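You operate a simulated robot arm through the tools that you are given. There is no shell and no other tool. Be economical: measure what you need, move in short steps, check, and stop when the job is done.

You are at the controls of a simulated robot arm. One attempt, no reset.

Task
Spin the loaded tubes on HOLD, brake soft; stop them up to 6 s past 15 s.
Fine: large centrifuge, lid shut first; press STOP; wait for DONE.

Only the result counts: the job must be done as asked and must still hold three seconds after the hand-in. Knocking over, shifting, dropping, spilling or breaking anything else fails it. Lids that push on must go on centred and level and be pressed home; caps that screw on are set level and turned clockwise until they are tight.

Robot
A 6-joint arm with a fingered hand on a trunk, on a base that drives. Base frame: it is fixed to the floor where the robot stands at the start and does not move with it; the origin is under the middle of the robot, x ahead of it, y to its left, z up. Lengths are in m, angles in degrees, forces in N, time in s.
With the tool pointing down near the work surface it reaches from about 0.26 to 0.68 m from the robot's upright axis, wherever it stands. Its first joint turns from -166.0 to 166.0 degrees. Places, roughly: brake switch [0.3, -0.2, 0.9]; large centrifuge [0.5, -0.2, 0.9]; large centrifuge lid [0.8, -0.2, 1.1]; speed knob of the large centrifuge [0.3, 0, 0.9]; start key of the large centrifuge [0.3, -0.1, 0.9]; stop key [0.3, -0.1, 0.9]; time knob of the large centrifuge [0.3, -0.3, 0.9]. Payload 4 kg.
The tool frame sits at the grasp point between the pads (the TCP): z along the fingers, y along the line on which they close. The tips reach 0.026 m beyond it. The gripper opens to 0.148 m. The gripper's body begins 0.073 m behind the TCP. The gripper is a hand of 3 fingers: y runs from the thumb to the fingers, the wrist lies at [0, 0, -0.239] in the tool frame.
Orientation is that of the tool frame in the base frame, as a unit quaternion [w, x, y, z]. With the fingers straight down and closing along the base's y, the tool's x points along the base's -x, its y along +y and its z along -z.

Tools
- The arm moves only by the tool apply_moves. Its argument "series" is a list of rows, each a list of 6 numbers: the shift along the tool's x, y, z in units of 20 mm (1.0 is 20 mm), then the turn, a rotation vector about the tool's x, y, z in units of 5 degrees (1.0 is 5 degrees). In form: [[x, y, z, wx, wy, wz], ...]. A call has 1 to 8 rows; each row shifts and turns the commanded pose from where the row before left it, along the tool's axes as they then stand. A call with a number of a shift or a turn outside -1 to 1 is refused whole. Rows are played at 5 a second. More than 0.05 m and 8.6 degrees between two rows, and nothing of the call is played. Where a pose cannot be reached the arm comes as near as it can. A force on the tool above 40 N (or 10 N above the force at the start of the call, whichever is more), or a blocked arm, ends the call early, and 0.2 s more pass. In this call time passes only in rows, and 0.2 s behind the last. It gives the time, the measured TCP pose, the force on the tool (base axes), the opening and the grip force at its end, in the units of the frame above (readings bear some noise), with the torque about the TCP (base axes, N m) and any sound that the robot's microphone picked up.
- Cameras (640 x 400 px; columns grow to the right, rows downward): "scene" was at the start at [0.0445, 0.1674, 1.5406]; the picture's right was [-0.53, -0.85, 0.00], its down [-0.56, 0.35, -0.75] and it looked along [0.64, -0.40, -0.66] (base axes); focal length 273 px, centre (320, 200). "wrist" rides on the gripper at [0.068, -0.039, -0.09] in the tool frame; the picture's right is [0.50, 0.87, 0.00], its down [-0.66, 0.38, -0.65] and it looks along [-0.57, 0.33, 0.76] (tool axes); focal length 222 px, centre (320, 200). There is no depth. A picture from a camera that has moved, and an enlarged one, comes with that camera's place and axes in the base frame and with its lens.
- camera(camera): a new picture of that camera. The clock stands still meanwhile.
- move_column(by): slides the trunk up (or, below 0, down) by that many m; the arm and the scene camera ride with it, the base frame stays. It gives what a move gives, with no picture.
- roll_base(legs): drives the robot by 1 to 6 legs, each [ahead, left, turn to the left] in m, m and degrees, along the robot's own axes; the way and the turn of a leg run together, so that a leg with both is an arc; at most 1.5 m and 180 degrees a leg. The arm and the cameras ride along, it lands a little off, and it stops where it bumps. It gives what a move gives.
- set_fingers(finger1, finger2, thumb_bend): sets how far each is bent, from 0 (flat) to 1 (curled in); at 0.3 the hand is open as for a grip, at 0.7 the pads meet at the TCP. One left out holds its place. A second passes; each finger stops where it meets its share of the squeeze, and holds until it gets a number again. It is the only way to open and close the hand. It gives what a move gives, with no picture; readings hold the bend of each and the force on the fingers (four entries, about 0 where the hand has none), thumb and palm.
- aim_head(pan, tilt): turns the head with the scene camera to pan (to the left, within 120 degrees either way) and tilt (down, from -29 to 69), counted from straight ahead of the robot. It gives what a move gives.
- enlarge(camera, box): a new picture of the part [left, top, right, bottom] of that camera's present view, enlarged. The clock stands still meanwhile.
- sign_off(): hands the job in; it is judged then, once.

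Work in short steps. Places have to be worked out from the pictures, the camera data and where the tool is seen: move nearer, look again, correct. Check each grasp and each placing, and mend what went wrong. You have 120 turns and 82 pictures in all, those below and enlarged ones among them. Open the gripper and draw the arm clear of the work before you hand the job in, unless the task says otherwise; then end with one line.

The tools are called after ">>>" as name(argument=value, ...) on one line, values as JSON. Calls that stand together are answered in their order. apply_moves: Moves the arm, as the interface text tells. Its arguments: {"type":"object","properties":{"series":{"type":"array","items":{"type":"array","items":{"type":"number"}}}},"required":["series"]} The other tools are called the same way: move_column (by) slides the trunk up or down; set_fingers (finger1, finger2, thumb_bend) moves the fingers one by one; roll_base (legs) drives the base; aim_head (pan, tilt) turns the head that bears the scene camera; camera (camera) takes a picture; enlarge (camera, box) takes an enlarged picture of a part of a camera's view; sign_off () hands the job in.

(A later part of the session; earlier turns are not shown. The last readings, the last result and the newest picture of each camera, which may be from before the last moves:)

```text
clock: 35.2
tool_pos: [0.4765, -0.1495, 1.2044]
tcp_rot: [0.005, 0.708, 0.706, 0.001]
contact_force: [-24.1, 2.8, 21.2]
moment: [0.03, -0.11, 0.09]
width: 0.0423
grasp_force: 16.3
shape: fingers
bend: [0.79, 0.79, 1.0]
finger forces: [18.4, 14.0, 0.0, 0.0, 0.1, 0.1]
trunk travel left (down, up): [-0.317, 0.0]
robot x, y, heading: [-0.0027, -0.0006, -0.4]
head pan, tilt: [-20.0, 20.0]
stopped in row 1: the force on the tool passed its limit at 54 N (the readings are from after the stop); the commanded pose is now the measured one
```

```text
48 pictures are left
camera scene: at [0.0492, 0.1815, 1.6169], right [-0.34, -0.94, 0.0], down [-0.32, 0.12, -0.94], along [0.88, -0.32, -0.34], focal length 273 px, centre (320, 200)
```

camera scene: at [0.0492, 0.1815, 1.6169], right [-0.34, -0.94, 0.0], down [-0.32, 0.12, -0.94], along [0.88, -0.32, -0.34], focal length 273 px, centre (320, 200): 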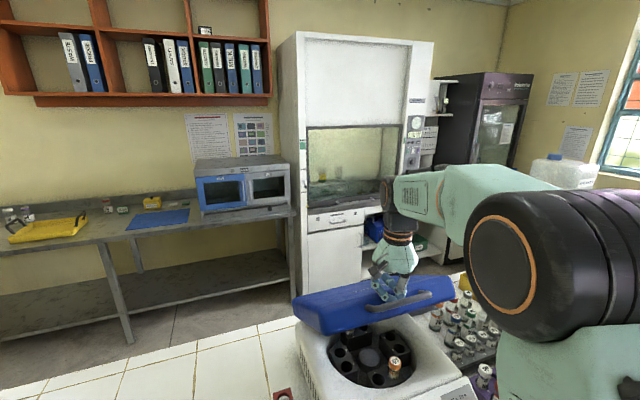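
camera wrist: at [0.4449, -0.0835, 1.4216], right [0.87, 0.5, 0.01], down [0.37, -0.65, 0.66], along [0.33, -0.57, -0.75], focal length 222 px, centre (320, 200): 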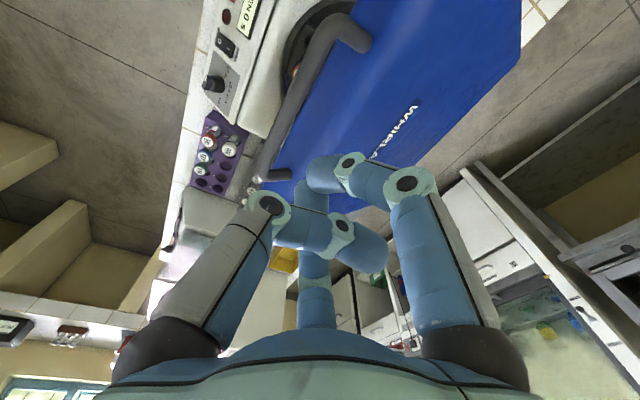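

The reaction points along the lid's radius: my fingers are in the handle window pushing on the lid's rim. Lift, move forward 7 cm onto the lid's face, and press there.

>>> apply_moves(series=[[0, 0, -1, 0, 0, 0], [0, 0, -1, 0, 0, 0], [0, 0, -1, 0, 0, 0], [0, 1, 0, 0, 0, 0], [0, 1, 0, 0, 0, 0], [0, 1, 0, 0, 0, 0], [0, 0.5, 0, 0, 0, 0]])

>>> apply_moves(series=[[0, 0, 1, 0, 0, 0], [0, 0, 1, 0, 0, 0], [0, 0, 1, 0, 0, 0], [0, 0, 1, 0, 0, 0], [0, 0, 1, 0, 0, 0], [0, 0, 1, 0, 0, 0], [0, 0, 1, 0, 0, 0], [0, 0, 1, 0, 0, 0]])

>>> camera(camera="scene")

```text
clock: 36.8
tool_pos: [0.5523, -0.1503, 1.2631]
tcp_rot: [0.003, 0.708, 0.707, 0.001]
contact_force: [0.0, -0.2, -0.1]
moment: [-0.01, 0.0, 0.01]
width: 0.0343
grasp_force: 0.1
shape: fingers
bend: [0.78, 0.78, 1.0]
finger forces: [0.1, 0.1, 0.0, 0.0, 0.0, 0.1]
trunk travel left (down, up): [-0.317, 0.0]
robot x, y, heading: [-0.0044, 0.0, 0.2]
head pan, tilt: [-20.0, 20.0]
```

```text
clock: 38.6
tool_pos: [0.5518, -0.1513, 1.1]
tcp_rot: [0.003, 0.707, 0.707, 0.001]
contact_force: [0.0, 0.0, -0.5]
moment: [0.0, 0.04, 0.01]
width: 0.0342
grasp_force: 0.0
shape: fingers
bend: [0.78, 0.78, 1.0]
finger forces: [0.0, 0.0, 0.0, 0.0, 0.0, 0.0]
trunk travel left (down, up): [-0.317, 0.0]
robot x, y, heading: [0.003, 0.0005, 0.0]
head pan, tilt: [-20.0, 20.0]
```

```text
47 pictures are left
camera scene: at [0.0559, 0.1803, 1.6167], right [-0.34, -0.94, 0.0], down [-0.32, 0.12, -0.94], along [0.88, -0.32, -0.34], focal length 273 px, centre (320, 200)
```

scene: 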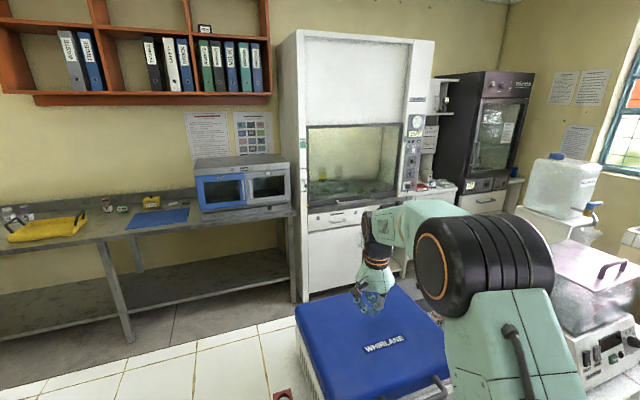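

The lid is down. Move toward its front and press it home.

>>> apply_moves(series=[[0, -1, 0, 0, 0, 0], [0, -1, 0, 0, 0, 0], [0, -1, 0.5, 0, 0, 0], [0, -1, 1, 0, 0, 0], [0, 0, 1, 0, 0, 0], [0, 0, 1, 0, 0, 0], [0, 0, 1, 0, 0, 0], [0, 0, 1, 0, 0, 0]])

>>> aim_head(pan=-40, tilt=58)

>>> camera(camera="scene")

```text
clock: 40.0
tool_pos: [0.4782, -0.1525, 1.0508]
tcp_rot: [0.017, 0.708, 0.706, 0.008]
contact_force: [-0.8, 3.2, 35.5]
moment: [0.06, 0.29, 0.0]
width: 0.0342
grasp_force: 0.0
shape: fingers
bend: [0.82, 0.82, 1.0]
finger forces: [0.1, 0.0, 0.0, 0.0, 0.0, 0.0]
trunk travel left (down, up): [-0.317, 0.0]
robot x, y, heading: [-0.0028, -0.0001, 0.1]
head pan, tilt: [-20.0, 20.0]
stopped in row 6: the force on the tool passed its limit at 65 N (the readings are from after the stop); the commanded pose is now the measured one
```

```text
clock: 41.0
tool_pos: [0.4778, -0.1519, 1.0513]
tcp_rot: [0.014, 0.708, 0.706, 0.007]
contact_force: [8.3, 0.5, 55.1]
moment: [0.15, 0.28, -0.03]
width: 0.0333
grasp_force: 27.5
shape: fingers
bend: [0.84, 0.83, 1.0]
finger forces: [54.2, 0.0, 0.1, 0.0, 0.0, 0.1]
trunk travel left (down, up): [-0.317, 0.0]
robot x, y, heading: [0.0007, -0.001, 0.1]
head pan, tilt: [-40.0, 58.0]
```

```text
46 pictures are left
camera scene: at [0.018, 0.1696, 1.561], right [-0.64, -0.77, 0.0], down [-0.65, 0.54, -0.53], along [0.41, -0.34, -0.85], focal length 273 px, centre (320, 200)
```

scene: 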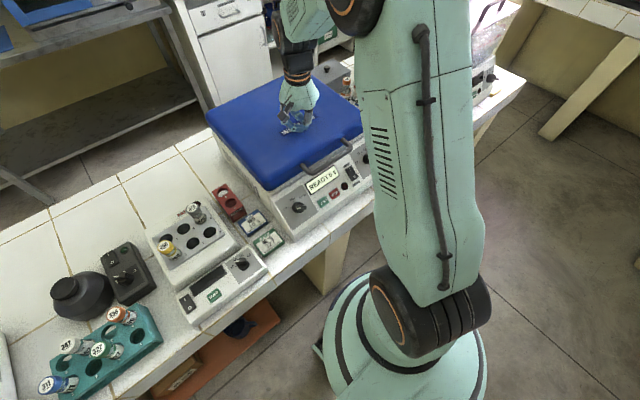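

Display reads "READY 0 s" – lid is shut. Raise the arm and back the base off 0.2 m to work on the front panel.

>>> apply_moves(series=[[0, 0, -1, 0, 0, 0], [0, 0, -1, 0, 0, 0], [0, 0, -1, 0, 0, 0], [0, 0, -1, 0, 0, 0], [0, 0, -1, 0, 0, 0], [0, 0, -1, 0, 0, 0]])

>>> roll_base(legs=[[-0.2, 0, 0]])

>>> set_fingers(finger1=0.3, finger2=0.3, thumb_bend=0.3)

>>> aim_head(pan=-35, tilt=45)

>>> camera(camera="scene")

>>> camera(camera="wrist")

```text
clock: 42.4
tool_pos: [0.4732, -0.1543, 1.1674]
tcp_rot: [0.012, 0.707, 0.707, 0.004]
contact_force: [-0.2, -0.4, -0.1]
moment: [0.0, -0.02, 0.01]
width: 0.0338
grasp_force: 0.1
shape: fingers
bend: [0.78, 0.78, 1.0]
finger forces: [0.1, 0.0, 0.1, 0.0, 0.1, 0.0]
trunk travel left (down, up): [-0.317, 0.0]
robot x, y, heading: [-0.0011, 0.0009, 0.1]
head pan, tilt: [-40.0, 58.0]
```

```text
clock: 44.0
tool_pos: [0.2744, -0.1544, 1.167]
tcp_rot: [0.012, 0.707, 0.707, 0.005]
contact_force: [-0.2, 0.5, -0.6]
moment: [-0.01, 0.01, -0.02]
width: 0.034
grasp_force: 0.0
shape: fingers
bend: [0.78, 0.78, 1.0]
finger forces: [0.1, 0.0, 0.0, 0.0, 0.0, 0.0]
trunk travel left (down, up): [-0.317, 0.0]
robot x, y, heading: [-0.2034, 0.0016, 0.3]
head pan, tilt: [-40.0, 58.0]
```

```text
clock: 45.0
tool_pos: [0.2753, -0.1522, 1.1679]
tcp_rot: [0.011, 0.707, 0.707, 0.005]
contact_force: [0.0, -0.6, 0.1]
moment: [0.03, 0.02, -0.02]
width: 0.1264
grasp_force: 0.2
shape: fingers
bend: [0.3, 0.3, 0.3]
finger forces: [0.0, 0.0, 0.1, 0.0, 0.0, 0.0]
trunk travel left (down, up): [-0.317, 0.0]
robot x, y, heading: [-0.1999, 0.0018, -0.1]
head pan, tilt: [-40.0, 58.0]
```

```text
clock: 45.7
tool_pos: [0.2755, -0.1524, 1.1677]
tcp_rot: [0.011, 0.708, 0.706, 0.005]
contact_force: [0.5, -0.1, 0.6]
moment: [-0.04, 0.0, 0.01]
width: 0.1266
grasp_force: 0.0
shape: fingers
bend: [0.3, 0.3, 0.3]
finger forces: [0.0, 0.0, 0.0, 0.0, 0.0, 0.0]
trunk travel left (down, up): [-0.317, 0.0]
robot x, y, heading: [-0.2001, 0.0008, -0.3]
head pan, tilt: [-35.0, 45.0]
```

```text
45 pictures are left
camera scene: at [-0.1652, 0.1656, 1.578], right [-0.57, -0.82, 0.0], down [-0.58, 0.41, -0.71], along [0.58, -0.41, -0.71], focal length 273 px, centre (320, 200)
```

scene: 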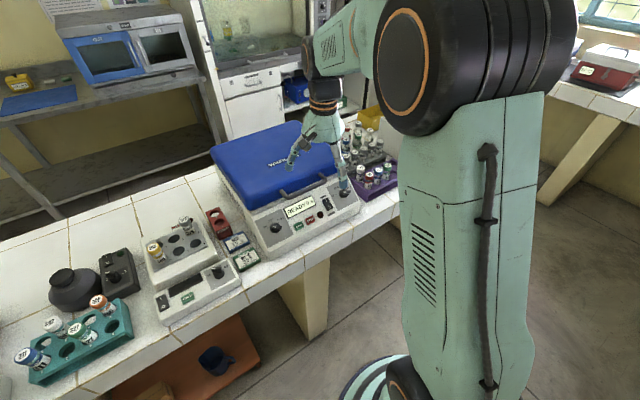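

```text
44 pictures are left
camera wrist: at [0.2333, -0.0863, 1.2571], right [0.87, 0.5, 0.02], down [0.36, -0.65, 0.67], along [0.34, -0.57, -0.74], focal length 222 px, centre (320, 200)
```

wrist: 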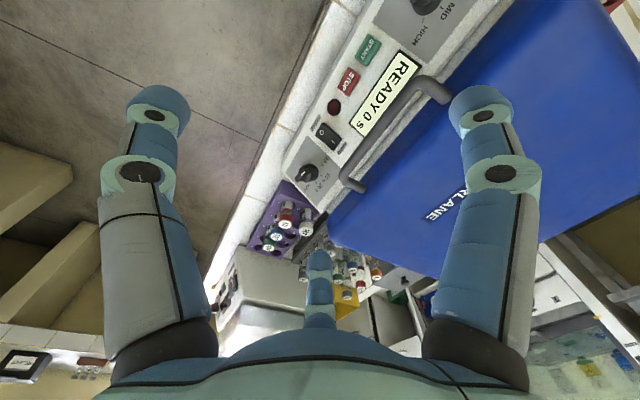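

Zoom both views on the panel to triangulate its parts and read the brake switch.

>>> enlarge(camera="wrist", box=[270, 0, 470, 220])

>>> enlarge(camera="scene", box=[250, 170, 370, 260])

```text
1.82 times, centred on (370, 110) of wrist
camera zoom: at [0.2333, -0.0863, 1.2571], right [0.87, 0.5, 0.02], down [0.36, -0.65, 0.67], along [0.34, -0.57, -0.74], focal length 404 px, centre (229, 364)
```

zoom: 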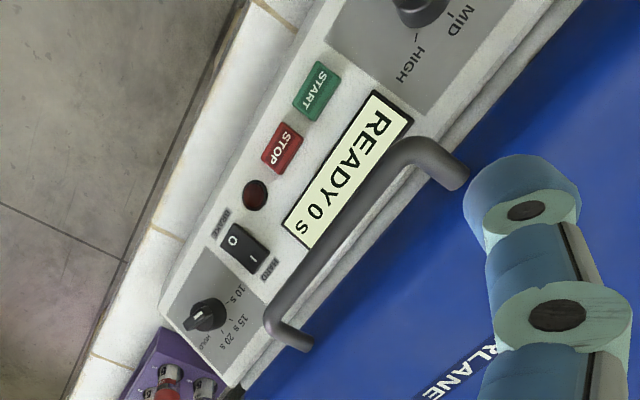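

```text
4.44 times, centred on (310, 215) of scene
camera zoom: at [-0.1652, 0.1656, 1.578], right [-0.57, -0.82, 0.0], down [-0.58, 0.41, -0.71], along [0.58, -0.41, -0.71], focal length 1214 px, centre (364, 133)
```

zoom: 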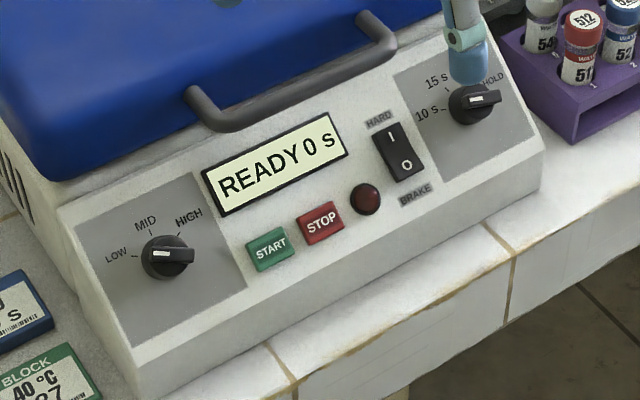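

Triangulated: STOP (.310,-.133,.931), START (.314,-.094,.921), brake switch (.325,-.213,.940), time knob top about (.318,-.279,.962); the panel leans about 38°. Tilt the tool normal to the panel and hover over the time knob.

>>> apply_moves(series=[[-0.79, -0.37, 0.6, -0.95, 0, 0], [-0.79, -0.37, 0.6, -0.95, 0, 0], [-0.79, -0.37, 0.6, -0.95, 0, 0], [-0.79, -0.37, 0.6, -0.95, 0, 0], [-0.79, -0.37, 0.6, -0.95, 0, 0], [-0.79, -0.37, 0.6, -0.95, 0, 0], [-0.79, -0.37, 0.6, -0.95, 0, 0], [-0.79, -0.37, 0.6, -0.95, 0, 0]])

>>> camera(camera="wrist")

>>> camera(camera="scene")

```text
clock: 47.5
tool_pos: [0.2472, -0.2816, 1.0622]
tcp_rot: [0.241, 0.666, 0.666, 0.235]
contact_force: [0.7, 0.1, -0.6]
moment: [0.02, 0.0, 0.02]
width: 0.1265
grasp_force: 0.0
shape: fingers
bend: [0.3, 0.3, 0.3]
finger forces: [0.0, 0.0, 0.1, 0.0, 0.0, 0.0]
trunk travel left (down, up): [-0.317, 0.0]
robot x, y, heading: [-0.2017, 0.0002, 0.0]
head pan, tilt: [-35.0, 45.0]
```

```text
41 pictures are left
camera wrist: at [0.1602, -0.2137, 1.1069], right [0.67, 0.5, 0.54], down [-0.12, -0.65, 0.75], along [0.73, -0.57, -0.37], focal length 222 px, centre (320, 200)
```

wrist: 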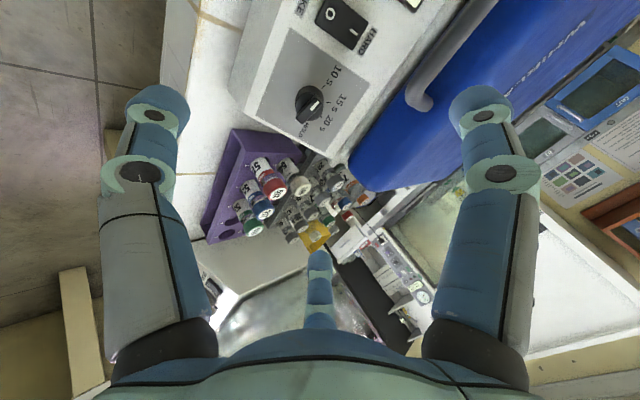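

```text
40 pictures are left
camera scene: at [-0.1651, 0.1648, 1.5781], right [-0.57, -0.82, 0.0], down [-0.58, 0.41, -0.71], along [0.58, -0.41, -0.71], focal length 273 px, centre (320, 200)
```

scene: 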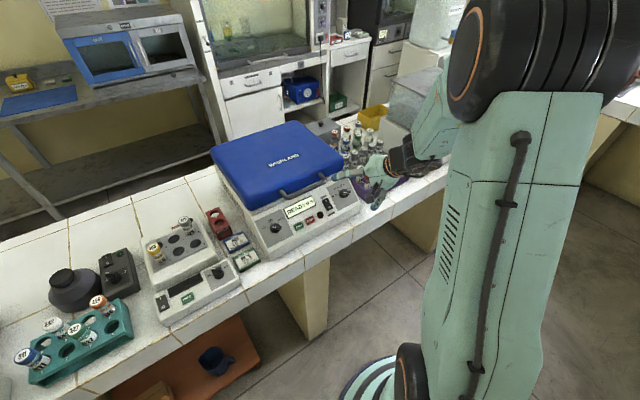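

>>> enlarge(camera="wrist", box=[220, 0, 440, 160])

>>> enlarge(camera="scene", box=[310, 170, 370, 230])

```text
2.50 times, centred on (330, 80) of wrist
camera zoom: at [0.1602, -0.2137, 1.1069], right [0.67, 0.5, 0.54], down [-0.12, -0.65, 0.75], along [0.73, -0.57, -0.37], focal length 555 px, centre (295, 500)
```

zoom: 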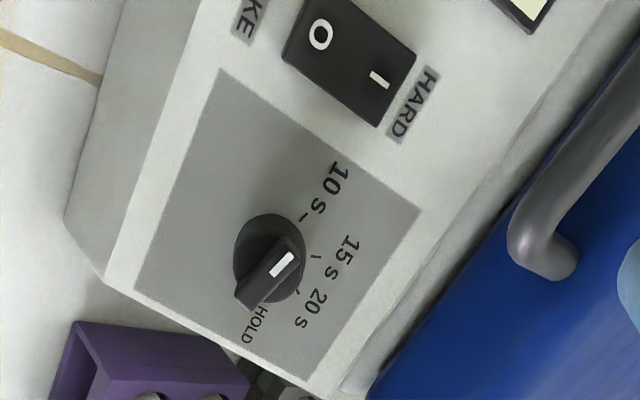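

```text
6.67 times, centred on (340, 200) of scene
camera zoom: at [-0.1651, 0.1648, 1.5781], right [-0.57, -0.82, 0.0], down [-0.58, 0.41, -0.71], along [0.58, -0.41, -0.71], focal length 1822 px, centre (187, 200)
```

zoom: 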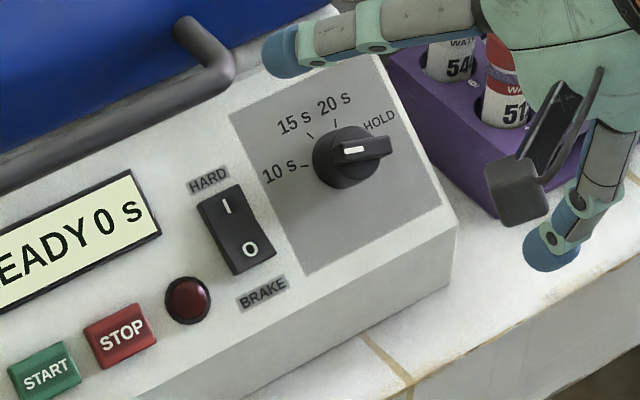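

Knob top at about (.3215,-.284,.957). Enlarge the brake rocker to see which half is pressed.

>>> enlarge(camera="scene", box=[335, 192, 355, 216])

>>> enlarge(camera="wrist", box=[300, 0, 380, 60])

```text
16.00 times, centred on (345, 204) of scene
camera zoom: at [-0.1651, 0.1648, 1.5781], right [-0.57, -0.82, 0.0], down [-0.58, 0.41, -0.71], along [0.58, -0.41, -0.71], focal length 4372 px, centre (-80, 136)
```

zoom: 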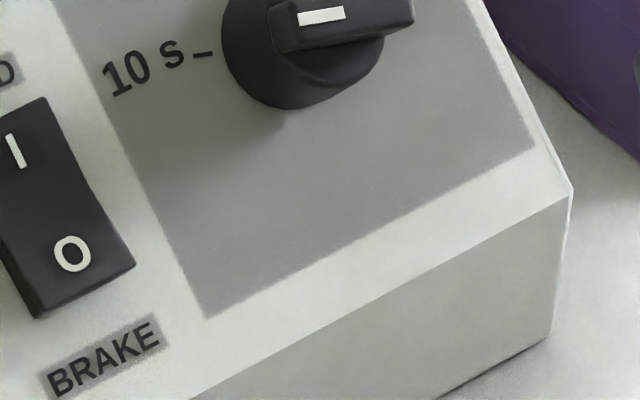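

```text
6.67 times, centred on (340, 30) of wrist
camera zoom: at [0.1602, -0.2137, 1.1069], right [0.67, 0.5, 0.54], down [-0.12, -0.65, 0.75], along [0.73, -0.57, -0.37], focal length 1481 px, centre (187, 1333)
```

zoom: 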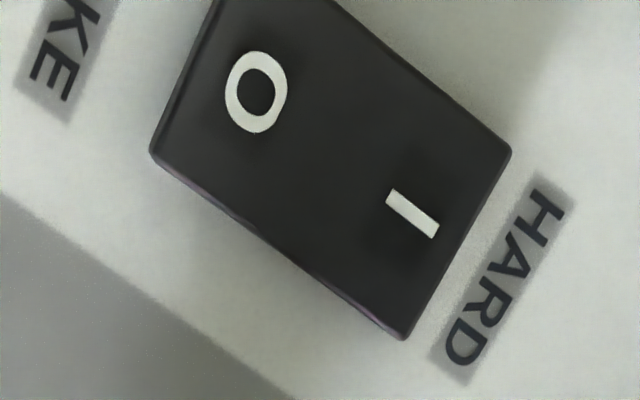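

The O half is raised, so the brake stands at HARD; I will press O later. First the time knob: pre-shape the hand, turn 18° to straddle the pointer bar, approach.

>>> set_fingers(finger1=0.48, finger2=0.48, thumb_bend=0.48)

>>> apply_moves(series=[[-0.03, -0.1, 0.97, 0, 0, 0.9], [-0.03, -0.1, 0.97, 0, 0, 0.9], [-0.03, -0.1, 0.97, 0, 0, 0.9], [-0.03, -0.1, 0.97, 0, 0, 0.9]])

>>> camera(camera="wrist")

>>> enlarge(camera="scene", box=[300, 140, 410, 230])

```text
clock: 48.5
tool_pos: [0.2477, -0.2802, 1.0618]
tcp_rot: [0.241, 0.666, 0.666, 0.234]
contact_force: [0.9, 0.9, -1.1]
moment: [0.04, 0.03, 0.02]
width: 0.0687
grasp_force: 0.0
shape: fingers
bend: [0.48, 0.48, 0.48]
finger forces: [0.0, 0.0, 0.1, 0.1, 0.1, 0.0]
trunk travel left (down, up): [-0.317, 0.0]
robot x, y, heading: [-0.201, -0.0028, 0.2]
head pan, tilt: [-35.0, 45.0]
```

```text
clock: 49.5
tool_pos: [0.2926, -0.2836, 0.9967]
tcp_rot: [0.201, 0.761, 0.555, 0.269]
contact_force: [0.1, 0.3, -0.4]
moment: [-0.03, -0.03, -0.03]
width: 0.0693
grasp_force: 0.0
shape: fingers
bend: [0.48, 0.48, 0.48]
finger forces: [0.0, 0.0, 0.0, 0.1, 0.0, 0.0]
trunk travel left (down, up): [-0.317, 0.0]
robot x, y, heading: [-0.2025, 0.0012, -0.1]
head pan, tilt: [-35.0, 45.0]
```

```text
35 pictures are left
camera wrist: at [0.2222, -0.2074, 1.0555], right [0.76, 0.21, 0.62], down [-0.29, -0.73, 0.61], along [0.58, -0.64, -0.49], focal length 222 px, centre (320, 200)
```

wrist: 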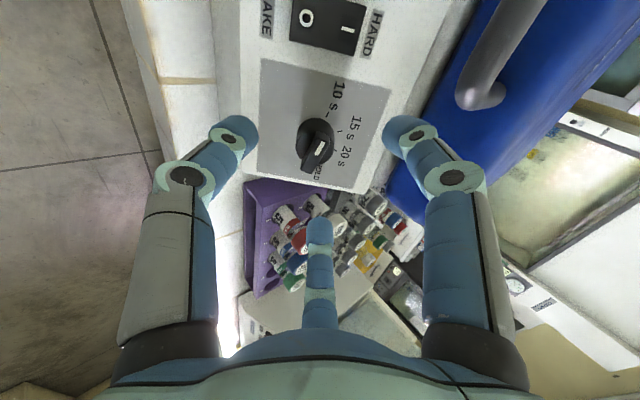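

```text
4.44 times, centred on (355, 185) of scene
camera zoom: at [-0.1646, 0.1655, 1.5781], right [-0.57, -0.82, 0.0], down [-0.58, 0.41, -0.71], along [0.58, -0.41, -0.71], focal length 1214 px, centre (164, 267)
```

zoom: 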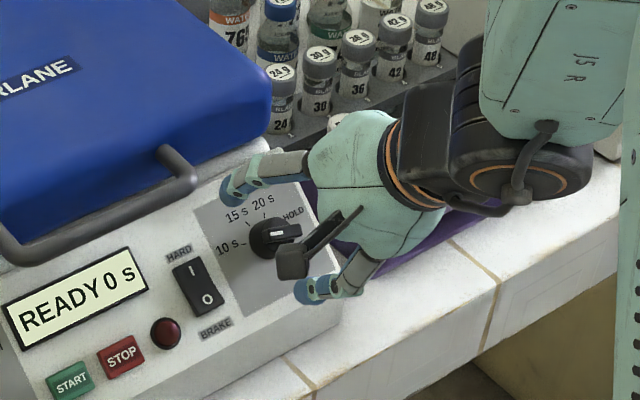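

Aligned well with the knob. Move in 37 mm and close on the bar.

>>> apply_moves(series=[[0, 0, 0.62, 0, 0, 0], [0, 0, 0.62, 0, 0, 0], [0, 0, 0.62, 0, 0, 0]])

>>> set_fingers(finger1=0.7, finger2=0.7, thumb_bend=0.7)

>>> camera(camera="wrist")

```text
clock: 50.3
tool_pos: [0.3161, -0.282, 0.9684]
tcp_rot: [0.201, 0.761, 0.554, 0.269]
contact_force: [-0.4, 0.2, -0.2]
moment: [-0.03, 0.01, -0.02]
width: 0.0693
grasp_force: 0.0
shape: fingers
bend: [0.48, 0.48, 0.48]
finger forces: [0.0, 0.0, 0.0, 0.1, 0.1, 0.0]
trunk travel left (down, up): [-0.317, 0.0]
robot x, y, heading: [-0.2013, 0.0014, 0.0]
head pan, tilt: [-35.0, 45.0]
```

```text
clock: 51.3
tool_pos: [0.3161, -0.2825, 0.968]
tcp_rot: [0.201, 0.762, 0.554, 0.27]
contact_force: [-4.2, 3.1, -5.4]
moment: [0.07, 0.12, -0.03]
width: 0.0194
grasp_force: 11.0
shape: fingers
bend: [0.65, 0.64, 0.63]
finger forces: [4.2, 5.1, 0.1, 0.1, 12.5, 0.1]
trunk travel left (down, up): [-0.317, 0.0]
robot x, y, heading: [-0.2027, -0.0024, -0.3]
head pan, tilt: [-35.0, 45.0]
```

```text
33 pictures are left
camera wrist: at [0.2451, -0.2072, 1.0269], right [0.76, 0.21, 0.62], down [-0.29, -0.73, 0.61], along [0.58, -0.64, -0.49], focal length 222 px, centre (320, 200)
```

wrist: 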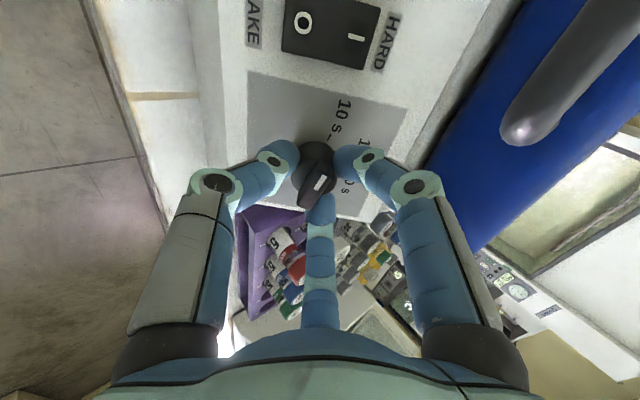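

The bar is gripped (11 N, 19 mm). Turn clockwise.

>>> apply_moves(series=[[0, 0, 0, 0, 0, 1], [0, 0, 0, 0, 0, 1], [0, 0, 0, 0, 0, 1], [0, 0, 0, 0, 0, 1], [0, 0, 0, 0, 0, 1], [0, 0, 0, 0, 0, 1], [0, 0, 0, 0, 0, 1], [0, 0, 0, 0, 0, 1]])

>>> enlarge(camera="scene", box=[310, 160, 380, 220])

```text
clock: 53.1
tool_pos: [0.3145, -0.2832, 0.9673]
tcp_rot: [0.097, 0.905, 0.26, 0.322]
contact_force: [-2.4, -0.6, -3.9]
moment: [-0.07, 0.13, -0.03]
width: 0.0189
grasp_force: 10.0
shape: fingers
bend: [0.65, 0.63, 0.64]
finger forces: [4.0, 7.6, 0.0, 0.0, 8.5, 0.0]
trunk travel left (down, up): [-0.317, 0.0]
robot x, y, heading: [-0.201, 0.0028, 0.0]
head pan, tilt: [-35.0, 45.0]
```

```text
6.67 times, centred on (345, 190) of scene
camera zoom: at [-0.1653, 0.1653, 1.5781], right [-0.57, -0.82, 0.0], down [-0.58, 0.41, -0.71], along [0.58, -0.41, -0.71], focal length 1822 px, centre (153, 267)
```

zoom: 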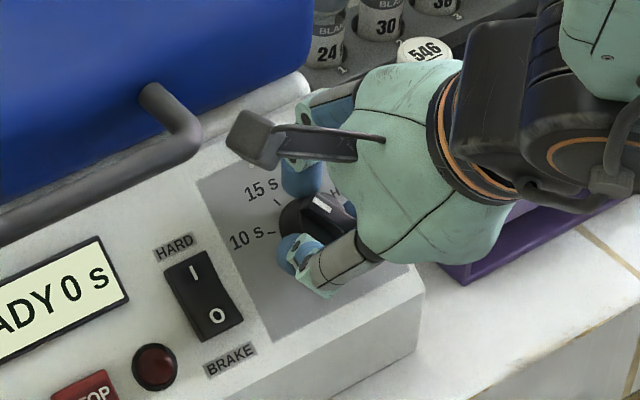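

The knob turns with the hand (now near 15 s). Continue, watching the wrist camera's clearance.

>>> apply_moves(series=[[0, 0, 0, 0, 0, 1], [0, 0, 0, 0, 0, 1], [0, 0, 0, 0, 0, 1], [0, 0, 0, 0, 0, 1], [0, 0, 0, 0, 0, 1], [0, 0, 0, 0, 0, 1], [0, 0, 0, 0, 0, 1], [0, 0, 0, 0, 0, 1]])

>>> apply_moves(series=[[0, 0, 0, 0, 0, 1], [0, 0, 0, 0, 0, 1], [0, 0, 0, 0, 0, 1], [0, 0, 0, 0, 0, 1], [0, 0, 0, 0, 0, 1], [0, 0, 0, 0, 0, 1], [0, 0, 0, 0, 0, 1], [0, 0, 0, 0, 0, 1]])

>>> enlarge(camera="scene", box=[310, 160, 380, 220])

>>> camera(camera="wrist")

```text
clock: 54.9
tool_pos: [0.3146, -0.2833, 0.9675]
tcp_rot: [-0.019, 0.94, -0.066, 0.335]
contact_force: [-3.1, -1.8, -5.2]
moment: [-0.08, 0.17, -0.04]
width: 0.0185
grasp_force: 10.1
shape: fingers
bend: [0.65, 0.62, 0.64]
finger forces: [5.0, 8.5, 0.0, 0.0, 6.6, 0.0]
trunk travel left (down, up): [-0.317, 0.0]
robot x, y, heading: [-0.201, -0.0006, 0.1]
head pan, tilt: [-35.0, 45.0]
```

```text
clock: 56.7
tool_pos: [0.3159, -0.2845, 0.9662]
tcp_rot: [-0.134, 0.861, -0.382, 0.308]
contact_force: [-1.5, -3.6, -4.7]
moment: [-0.07, 0.13, -0.05]
width: 0.0183
grasp_force: 9.6
shape: fingers
bend: [0.64, 0.62, 0.65]
finger forces: [6.0, 7.2, 0.0, 0.0, 5.6, 0.0]
trunk travel left (down, up): [-0.317, 0.0]
robot x, y, heading: [-0.2008, -0.0026, -0.1]
head pan, tilt: [-35.0, 45.0]
```

```text
6.67 times, centred on (345, 190) of scene
camera zoom: at [-0.1649, 0.165, 1.5781], right [-0.57, -0.82, 0.0], down [-0.58, 0.41, -0.71], along [0.58, -0.41, -0.71], focal length 1822 px, centre (153, 267)
```

zoom: 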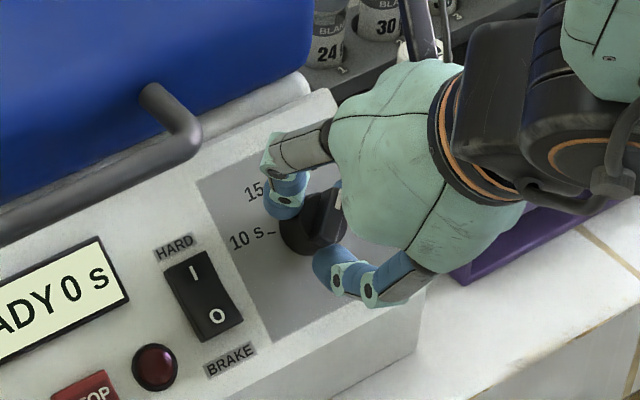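

```text
30 pictures are left
camera wrist: at [0.3139, -0.3079, 1.0846], right [-0.24, -0.95, -0.19], down [-0.97, 0.24, 0.05], along [0.0, 0.19, -0.98], focal length 222 px, centre (320, 200)
```

wrist: 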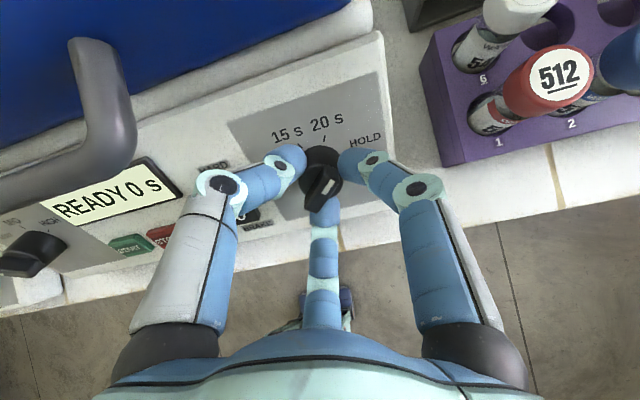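

Turned about 120°; about 27° remain to HOLD.

>>> apply_moves(series=[[0, 0, 0, 0, 0, 1], [0, 0, 0, 0, 0, 1], [0, 0, 0, 0, 0, 1], [0, 0, 0, 0, 0, 1], [0, 0, 0, 0, 0, 1]])

>>> enlarge(camera="wrist", box=[240, 80, 420, 240])

```text
clock: 57.9
tool_pos: [0.3149, -0.2832, 0.9667]
tcp_rot: [-0.197, 0.758, -0.559, 0.273]
contact_force: [-3.5, -2.3, -4.8]
moment: [-0.06, 0.2, -0.02]
width: 0.0184
grasp_force: 9.7
shape: fingers
bend: [0.63, 0.62, 0.66]
finger forces: [6.6, 7.3, 0.0, 0.0, 5.4, 0.0]
trunk travel left (down, up): [-0.317, 0.0]
robot x, y, heading: [-0.2009, 0.0014, 0.1]
head pan, tilt: [-35.0, 45.0]
```

```text
2.50 times, centred on (330, 160) of wrist
camera zoom: at [0.3008, -0.3374, 1.074], right [-0.53, -0.73, -0.43], down [-0.84, 0.52, 0.15], along [0.11, 0.44, -0.89], focal length 555 px, centre (295, 300)
```

zoom: 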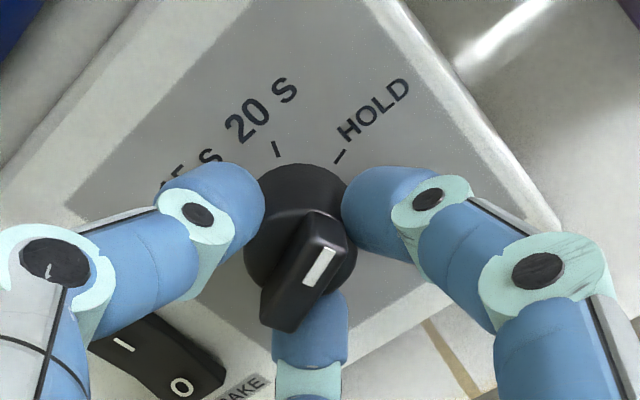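

Nearly on HOLD; a few degrees more, then release.

>>> apply_moves(series=[[0, 0, 0, 0, 0, 0.9]])

>>> set_fingers(finger1=0.48, finger2=0.48, thumb_bend=0.48)

>>> apply_moves(series=[[0, 0, -1, 0, 0, 0], [0, 0, -1, 0, 0, 0], [0, 0, -1, 0, 0, 0], [0, 0, -1, 0, 0, 0], [0, 0, -1, 0, 0, 0]])

>>> camera(camera="wrist")

>>> enlarge(camera="scene", box=[300, 160, 380, 230])

```text
clock: 58.3
tool_pos: [0.3145, -0.2836, 0.9678]
tcp_rot: [-0.207, 0.735, -0.589, 0.265]
contact_force: [-3.7, -3.2, -5.1]
moment: [-0.06, 0.22, -0.07]
width: 0.0184
grasp_force: 9.9
shape: fingers
bend: [0.63, 0.62, 0.66]
finger forces: [6.8, 7.1, 0.0, 0.0, 5.3, 0.0]
trunk travel left (down, up): [-0.317, 0.0]
robot x, y, heading: [-0.2008, 0.0023, 0.0]
head pan, tilt: [-35.0, 45.0]
```

```text
clock: 59.3
tool_pos: [0.3144, -0.2843, 0.9676]
tcp_rot: [-0.206, 0.735, -0.589, 0.265]
contact_force: [0.4, -0.7, 0.2]
moment: [0.02, 0.02, -0.01]
width: 0.0683
grasp_force: 0.0
shape: fingers
bend: [0.48, 0.48, 0.48]
finger forces: [0.1, 0.1, 0.0, 0.0, 0.0, 0.0]
trunk travel left (down, up): [-0.317, 0.0]
robot x, y, heading: [-0.2033, 0.001, 0.1]
head pan, tilt: [-35.0, 45.0]
```

```text
clock: 60.5
tool_pos: [0.2515, -0.2832, 1.0454]
tcp_rot: [-0.207, 0.735, -0.589, 0.266]
contact_force: [-0.1, 0.2, 0.2]
moment: [-0.03, -0.01, 0.04]
width: 0.0682
grasp_force: 0.0
shape: fingers
bend: [0.48, 0.48, 0.48]
finger forces: [0.0, 0.0, 0.0, 0.1, 0.0, 0.1]
trunk travel left (down, up): [-0.317, 0.0]
robot x, y, heading: [-0.2042, 0.0025, 0.1]
head pan, tilt: [-35.0, 45.0]
```

```text
28 pictures are left
camera wrist: at [0.2341, -0.3404, 1.1487], right [-0.57, -0.68, -0.46], down [-0.81, 0.56, 0.18], along [0.14, 0.47, -0.87], focal length 222 px, centre (320, 200)
```

wrist: 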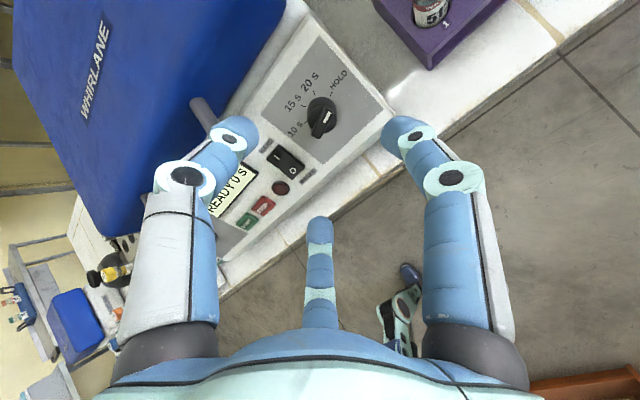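

```text
5.71 times, centred on (340, 195) of scene
camera zoom: at [-0.1657, 0.166, 1.578], right [-0.57, -0.82, 0.0], down [-0.58, 0.41, -0.71], along [0.58, -0.41, -0.71], focal length 1561 px, centre (206, 229)
```

zoom: 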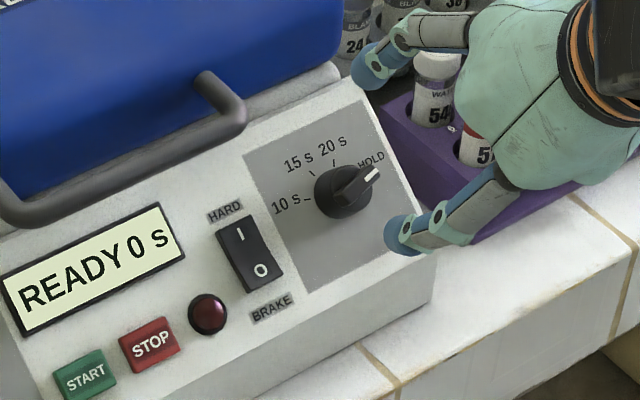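

Time is on HOLD. Now shape a single pointing digit (thumb extended, fingers curled) for the switch and keys.

>>> set_fingers(finger1=1.0, finger2=1.0, thumb_bend=0.48)

>>> apply_moves(series=[[-0.9, 0.2, 0, 0, 0, 0.5], [-0.9, 0.2, 0, 0, 0, 0.5], [-0.9, 0.2, 0, 0, 0, 0.5], [-0.9, 0.2, 0, 0, 0, 0.5]])

>>> camera(camera="wrist")

>>> enlarge(camera="scene", box=[280, 130, 400, 230])

```text
clock: 61.5
tool_pos: [0.2519, -0.2832, 1.0434]
tcp_rot: [-0.207, 0.735, -0.589, 0.264]
contact_force: [0.4, -0.1, -0.5]
moment: [0.01, -0.03, 0.0]
width: 0.0308
grasp_force: 0.1
shape: fingers
bend: [0.78, 0.78, 0.48]
finger forces: [0.0, 0.0, 0.1, 0.1, 0.1, 0.1]
trunk travel left (down, up): [-0.317, 0.0]
robot x, y, heading: [-0.1999, 0.0018, 0.2]
head pan, tilt: [-35.0, 45.0]
```

```text
clock: 62.5
tool_pos: [0.231, -0.2135, 1.0277]
tcp_rot: [-0.229, 0.681, -0.651, 0.246]
contact_force: [0.5, 0.5, -1.0]
moment: [0.01, 0.03, -0.02]
width: 0.0307
grasp_force: 0.1
shape: fingers
bend: [0.78, 0.78, 0.48]
finger forces: [0.0, 0.0, 0.0, 0.0, 0.1, 0.0]
trunk travel left (down, up): [-0.317, 0.0]
robot x, y, heading: [-0.2002, -0.003, -0.0]
head pan, tilt: [-35.0, 45.0]
```

```text
26 pictures are left
camera wrist: at [0.2053, -0.279, 1.1246], right [-0.65, -0.54, -0.53], down [-0.73, 0.64, 0.24], along [0.21, 0.54, -0.81], focal length 222 px, centre (320, 200)
```

wrist: 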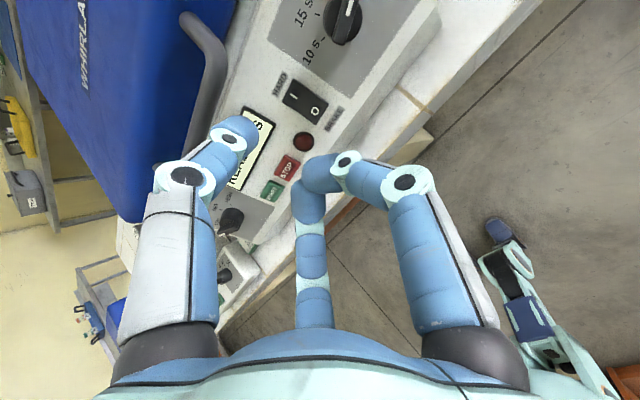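

```text
4.00 times, centred on (340, 180) of scene
camera zoom: at [-0.1653, 0.1661, 1.578], right [-0.57, -0.82, 0.0], down [-0.58, 0.41, -0.71], along [0.58, -0.41, -0.71], focal length 1093 px, centre (240, 280)
```

zoom: 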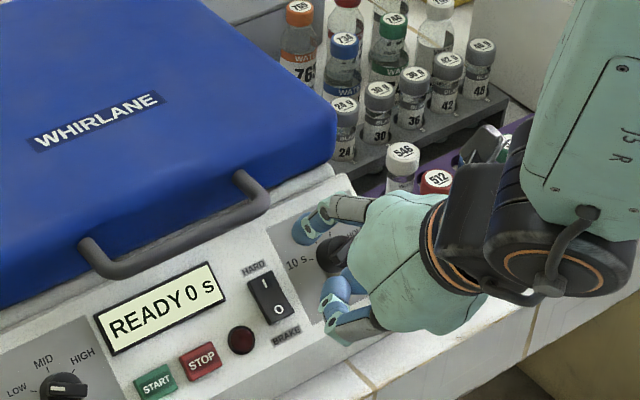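

The thumb tip leads the curled fingers by about 25 mm. Shift 36 mm down-panel and approach to about 30 mm above the O half.

>>> apply_moves(series=[[-0.1, 0.6, 0.85, 0, 0, 0], [-0.1, 0.6, 0.85, 0, 0, 0], [-0.1, 0.6, 0.85, 0, 0, 0]])

>>> enlarge(camera="wrist", box=[180, 50, 400, 210])

>>> enlarge(camera="scene", box=[300, 160, 370, 220])

```text
clock: 63.3
tool_pos: [0.2362, -0.2103, 0.9653]
tcp_rot: [-0.23, 0.68, -0.651, 0.246]
contact_force: [-0.9, 0.6, 0.9]
moment: [0.04, 0.01, 0.02]
width: 0.0312
grasp_force: 0.0
shape: fingers
bend: [0.78, 0.78, 0.48]
finger forces: [0.0, 0.0, 0.0, 0.1, 0.0, 0.1]
trunk travel left (down, up): [-0.317, 0.0]
robot x, y, heading: [-0.2024, -0.0039, 0.1]
head pan, tilt: [-35.0, 45.0]
```

```text
2.50 times, centred on (290, 130) of wrist
camera zoom: at [0.21, -0.2752, 1.0628], right [-0.65, -0.54, -0.53], down [-0.73, 0.64, 0.24], along [0.21, 0.54, -0.81], focal length 555 px, centre (395, 375)
```

zoom: 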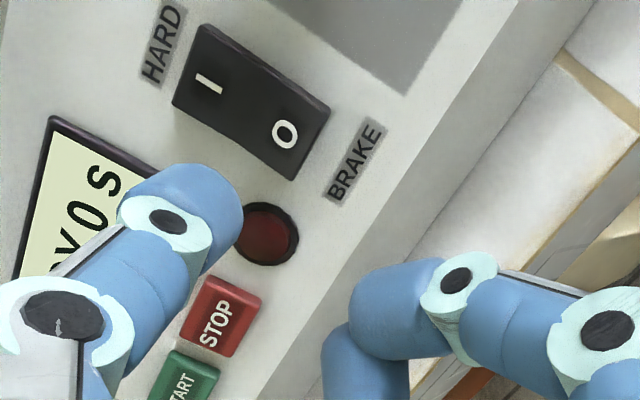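

```text
6.67 times, centred on (335, 190) of scene
camera zoom: at [-0.1647, 0.1654, 1.5781], right [-0.57, -0.82, 0.0], down [-0.58, 0.41, -0.71], along [0.58, -0.41, -0.71], focal length 1822 px, centre (220, 267)
```

zoom: 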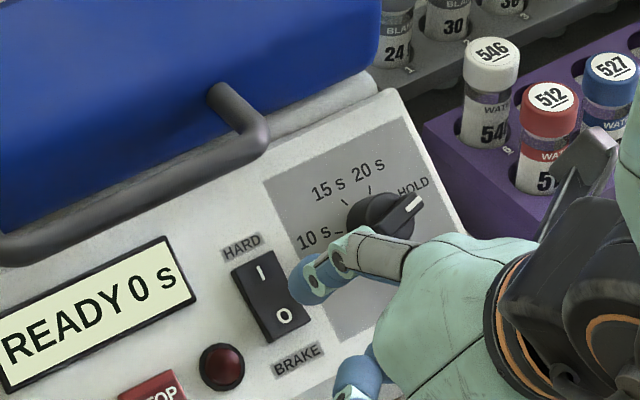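

Refined: thumb tip (.299,-.208,.965), O half (.319,-.215,.930). Press it.

>>> apply_moves(series=[[0.3, 0.45, 0.6, 0, 0, 0], [0, 0, 0.6, 0, 0, 0], [0, 0, 0.4, 0, 0, 0], [0, 0, 0.4, 0, 0, 0], [0, 0, 0.3, 0, 0, 0]])

>>> enlarge(camera="scene", box=[310, 180, 350, 220])

```text
clock: 64.5
tool_pos: [0.2574, -0.2161, 0.9245]
tcp_rot: [-0.23, 0.681, -0.65, 0.246]
contact_force: [-2.5, 0.1, 1.4]
moment: [0.01, -0.13, 0.01]
width: 0.0312
grasp_force: 0.9
shape: fingers
bend: [0.78, 0.78, 0.48]
finger forces: [0.1, 0.0, 0.0, 0.0, 2.2, 0.0]
trunk travel left (down, up): [-0.317, 0.0]
robot x, y, heading: [-0.1995, -0.0003, 0.0]
head pan, tilt: [-35.0, 45.0]
```

```text
10.00 times, centred on (330, 200) of scene
camera zoom: at [-0.1656, 0.1657, 1.5781], right [-0.57, -0.82, 0.0], down [-0.58, 0.41, -0.71], along [0.58, -0.41, -0.71], focal length 2732 px, centre (220, 200)
```

zoom: 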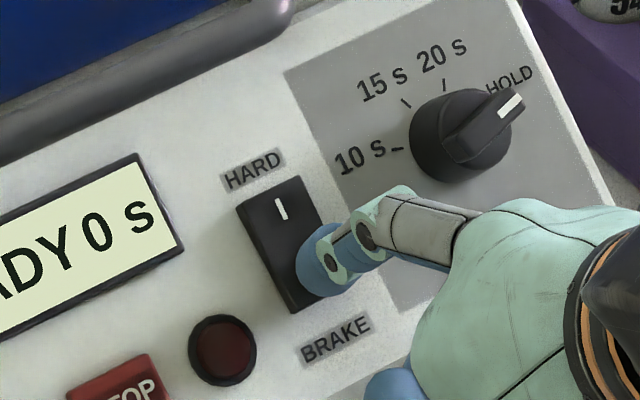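

Light contact on the O half; press further.

>>> apply_moves(series=[[0, 0.1, 0.3, 0, 0, 0], [0, 0.1, 0.3, 0, 0, 0], [0, 0, 0.3, 0, 0, 0]])

>>> apply_moves(series=[[0, 0, -1, 0, 0, 0], [0, 0, -1, 0, 0, 0], [0.9, 0, -0.5, 0, 0, 0], [0.9, 0, 0, 0, 0, 0]])

>>> enlarge(camera="scene", box=[310, 180, 350, 220])

```text
clock: 65.1
tool_pos: [0.2578, -0.2164, 0.9201]
tcp_rot: [-0.232, 0.68, -0.649, 0.249]
contact_force: [-23.9, 3.6, 26.5]
moment: [0.0, -1.91, 0.34]
width: 0.0332
grasp_force: 18.0
shape: fingers
bend: [0.78, 0.78, 0.48]
finger forces: [0.0, 0.0, 0.1, 0.0, 35.9, 0.0]
trunk travel left (down, up): [-0.317, 0.0]
robot x, y, heading: [-0.1997, -0.0027, -0.1]
head pan, tilt: [-35.0, 45.0]
stopped in row 2: the force on the tool passed its limit at 47 N (the readings are from after the stop); the commanded pose is now the measured one
```

```text
clock: 66.1
tool_pos: [0.229, -0.2536, 0.9556]
tcp_rot: [-0.231, 0.681, -0.65, 0.248]
contact_force: [0.9, 0.0, 1.0]
moment: [0.0, 0.02, -0.03]
width: 0.0312
grasp_force: 0.1
shape: fingers
bend: [0.78, 0.79, 0.48]
finger forces: [0.0, 0.1, 0.0, 0.0, 0.0, 0.0]
trunk travel left (down, up): [-0.317, 0.0]
robot x, y, heading: [-0.2006, 0.0028, 0.2]
head pan, tilt: [-35.0, 45.0]
```

```text
10.00 times, centred on (330, 200) of scene
camera zoom: at [-0.1657, 0.1655, 1.5781], right [-0.57, -0.82, 0.0], down [-0.58, 0.41, -0.71], along [0.58, -0.41, -0.71], focal length 2732 px, centre (220, 200)
```

zoom: 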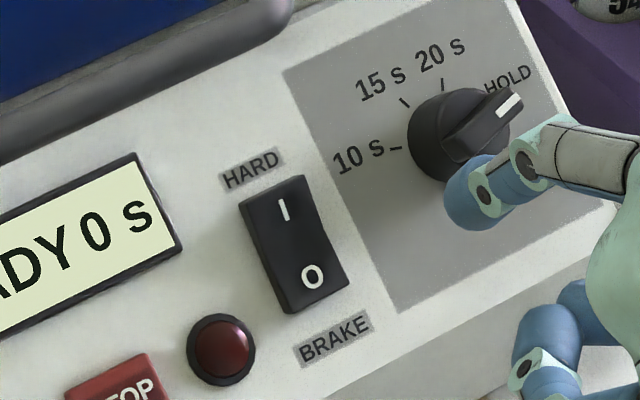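

The rocker geometry (I→O offset changed) shows it flipped: brake soft. Now move sideways to hover over START.

>>> apply_moves(series=[[-1, 0, -0.05, 0, 0, 0], [-1, 0, -0.05, 0, 0, 0], [-1, 0, -0.05, 0, 0, 0], [-1, 0, -0.05, 0, 0, 0], [-1, 0, -0.05, 0, 0, 0], [-1, 0, -0.05, 0, 0, 0], [-1, 0, -0.05, 0, 0, 0], [-0.95, 0, -0.05, 0, 0, 0]])

>>> enlarge(camera="wrist", box=[180, 50, 400, 210])

>>> enlarge(camera="scene", box=[270, 180, 350, 240])

```text
clock: 67.9
tool_pos: [0.2188, -0.0918, 0.9562]
tcp_rot: [-0.23, 0.681, -0.65, 0.247]
contact_force: [0.9, -0.3, 0.0]
moment: [0.02, -0.02, 0.02]
width: 0.0314
grasp_force: 0.1
shape: fingers
bend: [0.79, 0.79, 0.48]
finger forces: [0.0, 0.0, 0.0, 0.1, 0.0, 0.1]
trunk travel left (down, up): [-0.317, 0.0]
robot x, y, heading: [-0.2027, -0.0009, -0.2]
head pan, tilt: [-35.0, 45.0]
```

```text
2.50 times, centred on (290, 130) of wrist
camera zoom: at [0.1929, -0.1582, 1.0538], right [-0.65, -0.54, -0.53], down [-0.73, 0.64, 0.24], along [0.21, 0.54, -0.81], focal length 555 px, centre (395, 375)
```

zoom: 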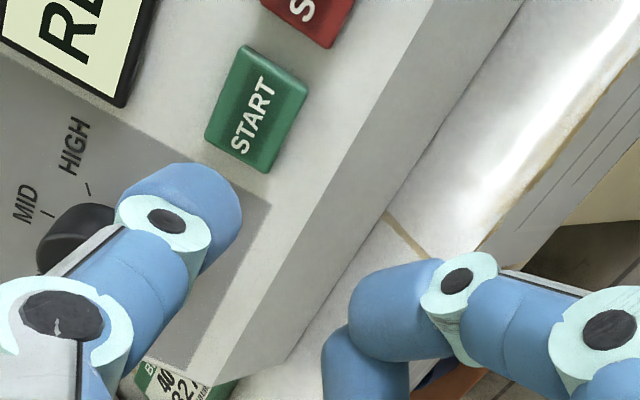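

```text
6.67 times, centred on (310, 210) of scene
camera zoom: at [-0.1655, 0.1663, 1.578], right [-0.57, -0.82, 0.0], down [-0.58, 0.41, -0.71], along [0.58, -0.41, -0.71], focal length 1822 px, centre (387, 133)
```

zoom: 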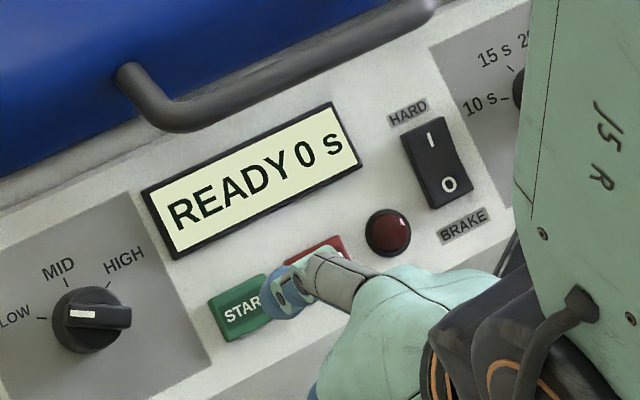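

Aligned with START. Press it.

>>> apply_moves(series=[[0.2, -0.2, 0.6, 0, 0, 0], [0, 0, 0.6, 0, 0, 0], [0, 0, 0.6, 0, 0, 0], [0, 0, 0.25, 0, 0, 0], [0, 0, 0.25, 0, 0, 0]])

>>> enlarge(camera="scene", box=[270, 180, 350, 240])

```text
clock: 69.1
tool_pos: [0.2524, -0.0977, 0.9241]
tcp_rot: [-0.23, 0.68, -0.651, 0.247]
contact_force: [-0.4, 0.6, -0.1]
moment: [0.0, 0.01, -0.02]
width: 0.0363
grasp_force: 0.0
shape: fingers
bend: [0.88, 0.88, 0.48]
finger forces: [0.0, 0.0, 0.0, 0.1, 0.0, 0.1]
trunk travel left (down, up): [-0.317, 0.0]
robot x, y, heading: [-0.2009, -0.0041, -0.1]
head pan, tilt: [-35.0, 45.0]
```

```text
6.67 times, centred on (310, 210) of scene
camera zoom: at [-0.1653, 0.1656, 1.5781], right [-0.57, -0.82, 0.0], down [-0.58, 0.41, -0.71], along [0.58, -0.41, -0.71], focal length 1822 px, centre (387, 133)
```

zoom: 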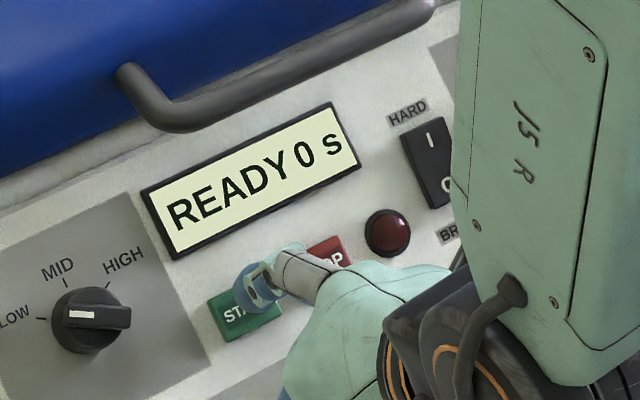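

No contact yet; push on in small steps.

>>> apply_moves(series=[[0, 0.1, 0.25, 0, 0, 0], [0, 0, 0.25, 0, 0, 0], [0, 0, 0.25, 0, 0, 0]])

>>> enlarge(camera="scene", box=[270, 180, 350, 240])

```text
clock: 69.9
tool_pos: [0.2574, -0.0992, 0.9117]
tcp_rot: [-0.23, 0.68, -0.651, 0.248]
contact_force: [-9.8, -1.0, 11.2]
moment: [0.02, -0.8, 0.0]
width: 0.0392
grasp_force: 8.0
shape: fingers
bend: [0.92, 0.92, 0.48]
finger forces: [0.0, 0.0, 0.1, 0.1, 15.2, 0.0]
trunk travel left (down, up): [-0.317, 0.0]
robot x, y, heading: [-0.1972, 0.0025, -0.1]
head pan, tilt: [-35.0, 45.0]
heard: click
```

```text
6.67 times, centred on (310, 210) of scene
camera zoom: at [-0.1684, 0.1657, 1.5782], right [-0.57, -0.82, 0.0], down [-0.58, 0.41, -0.71], along [0.58, -0.41, -0.71], focal length 1822 px, centre (387, 133)
```

zoom: 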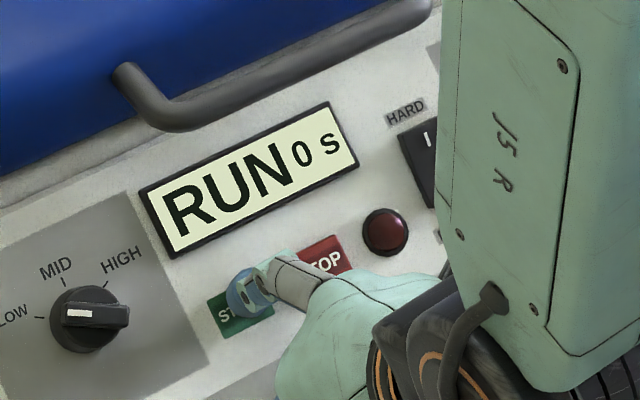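

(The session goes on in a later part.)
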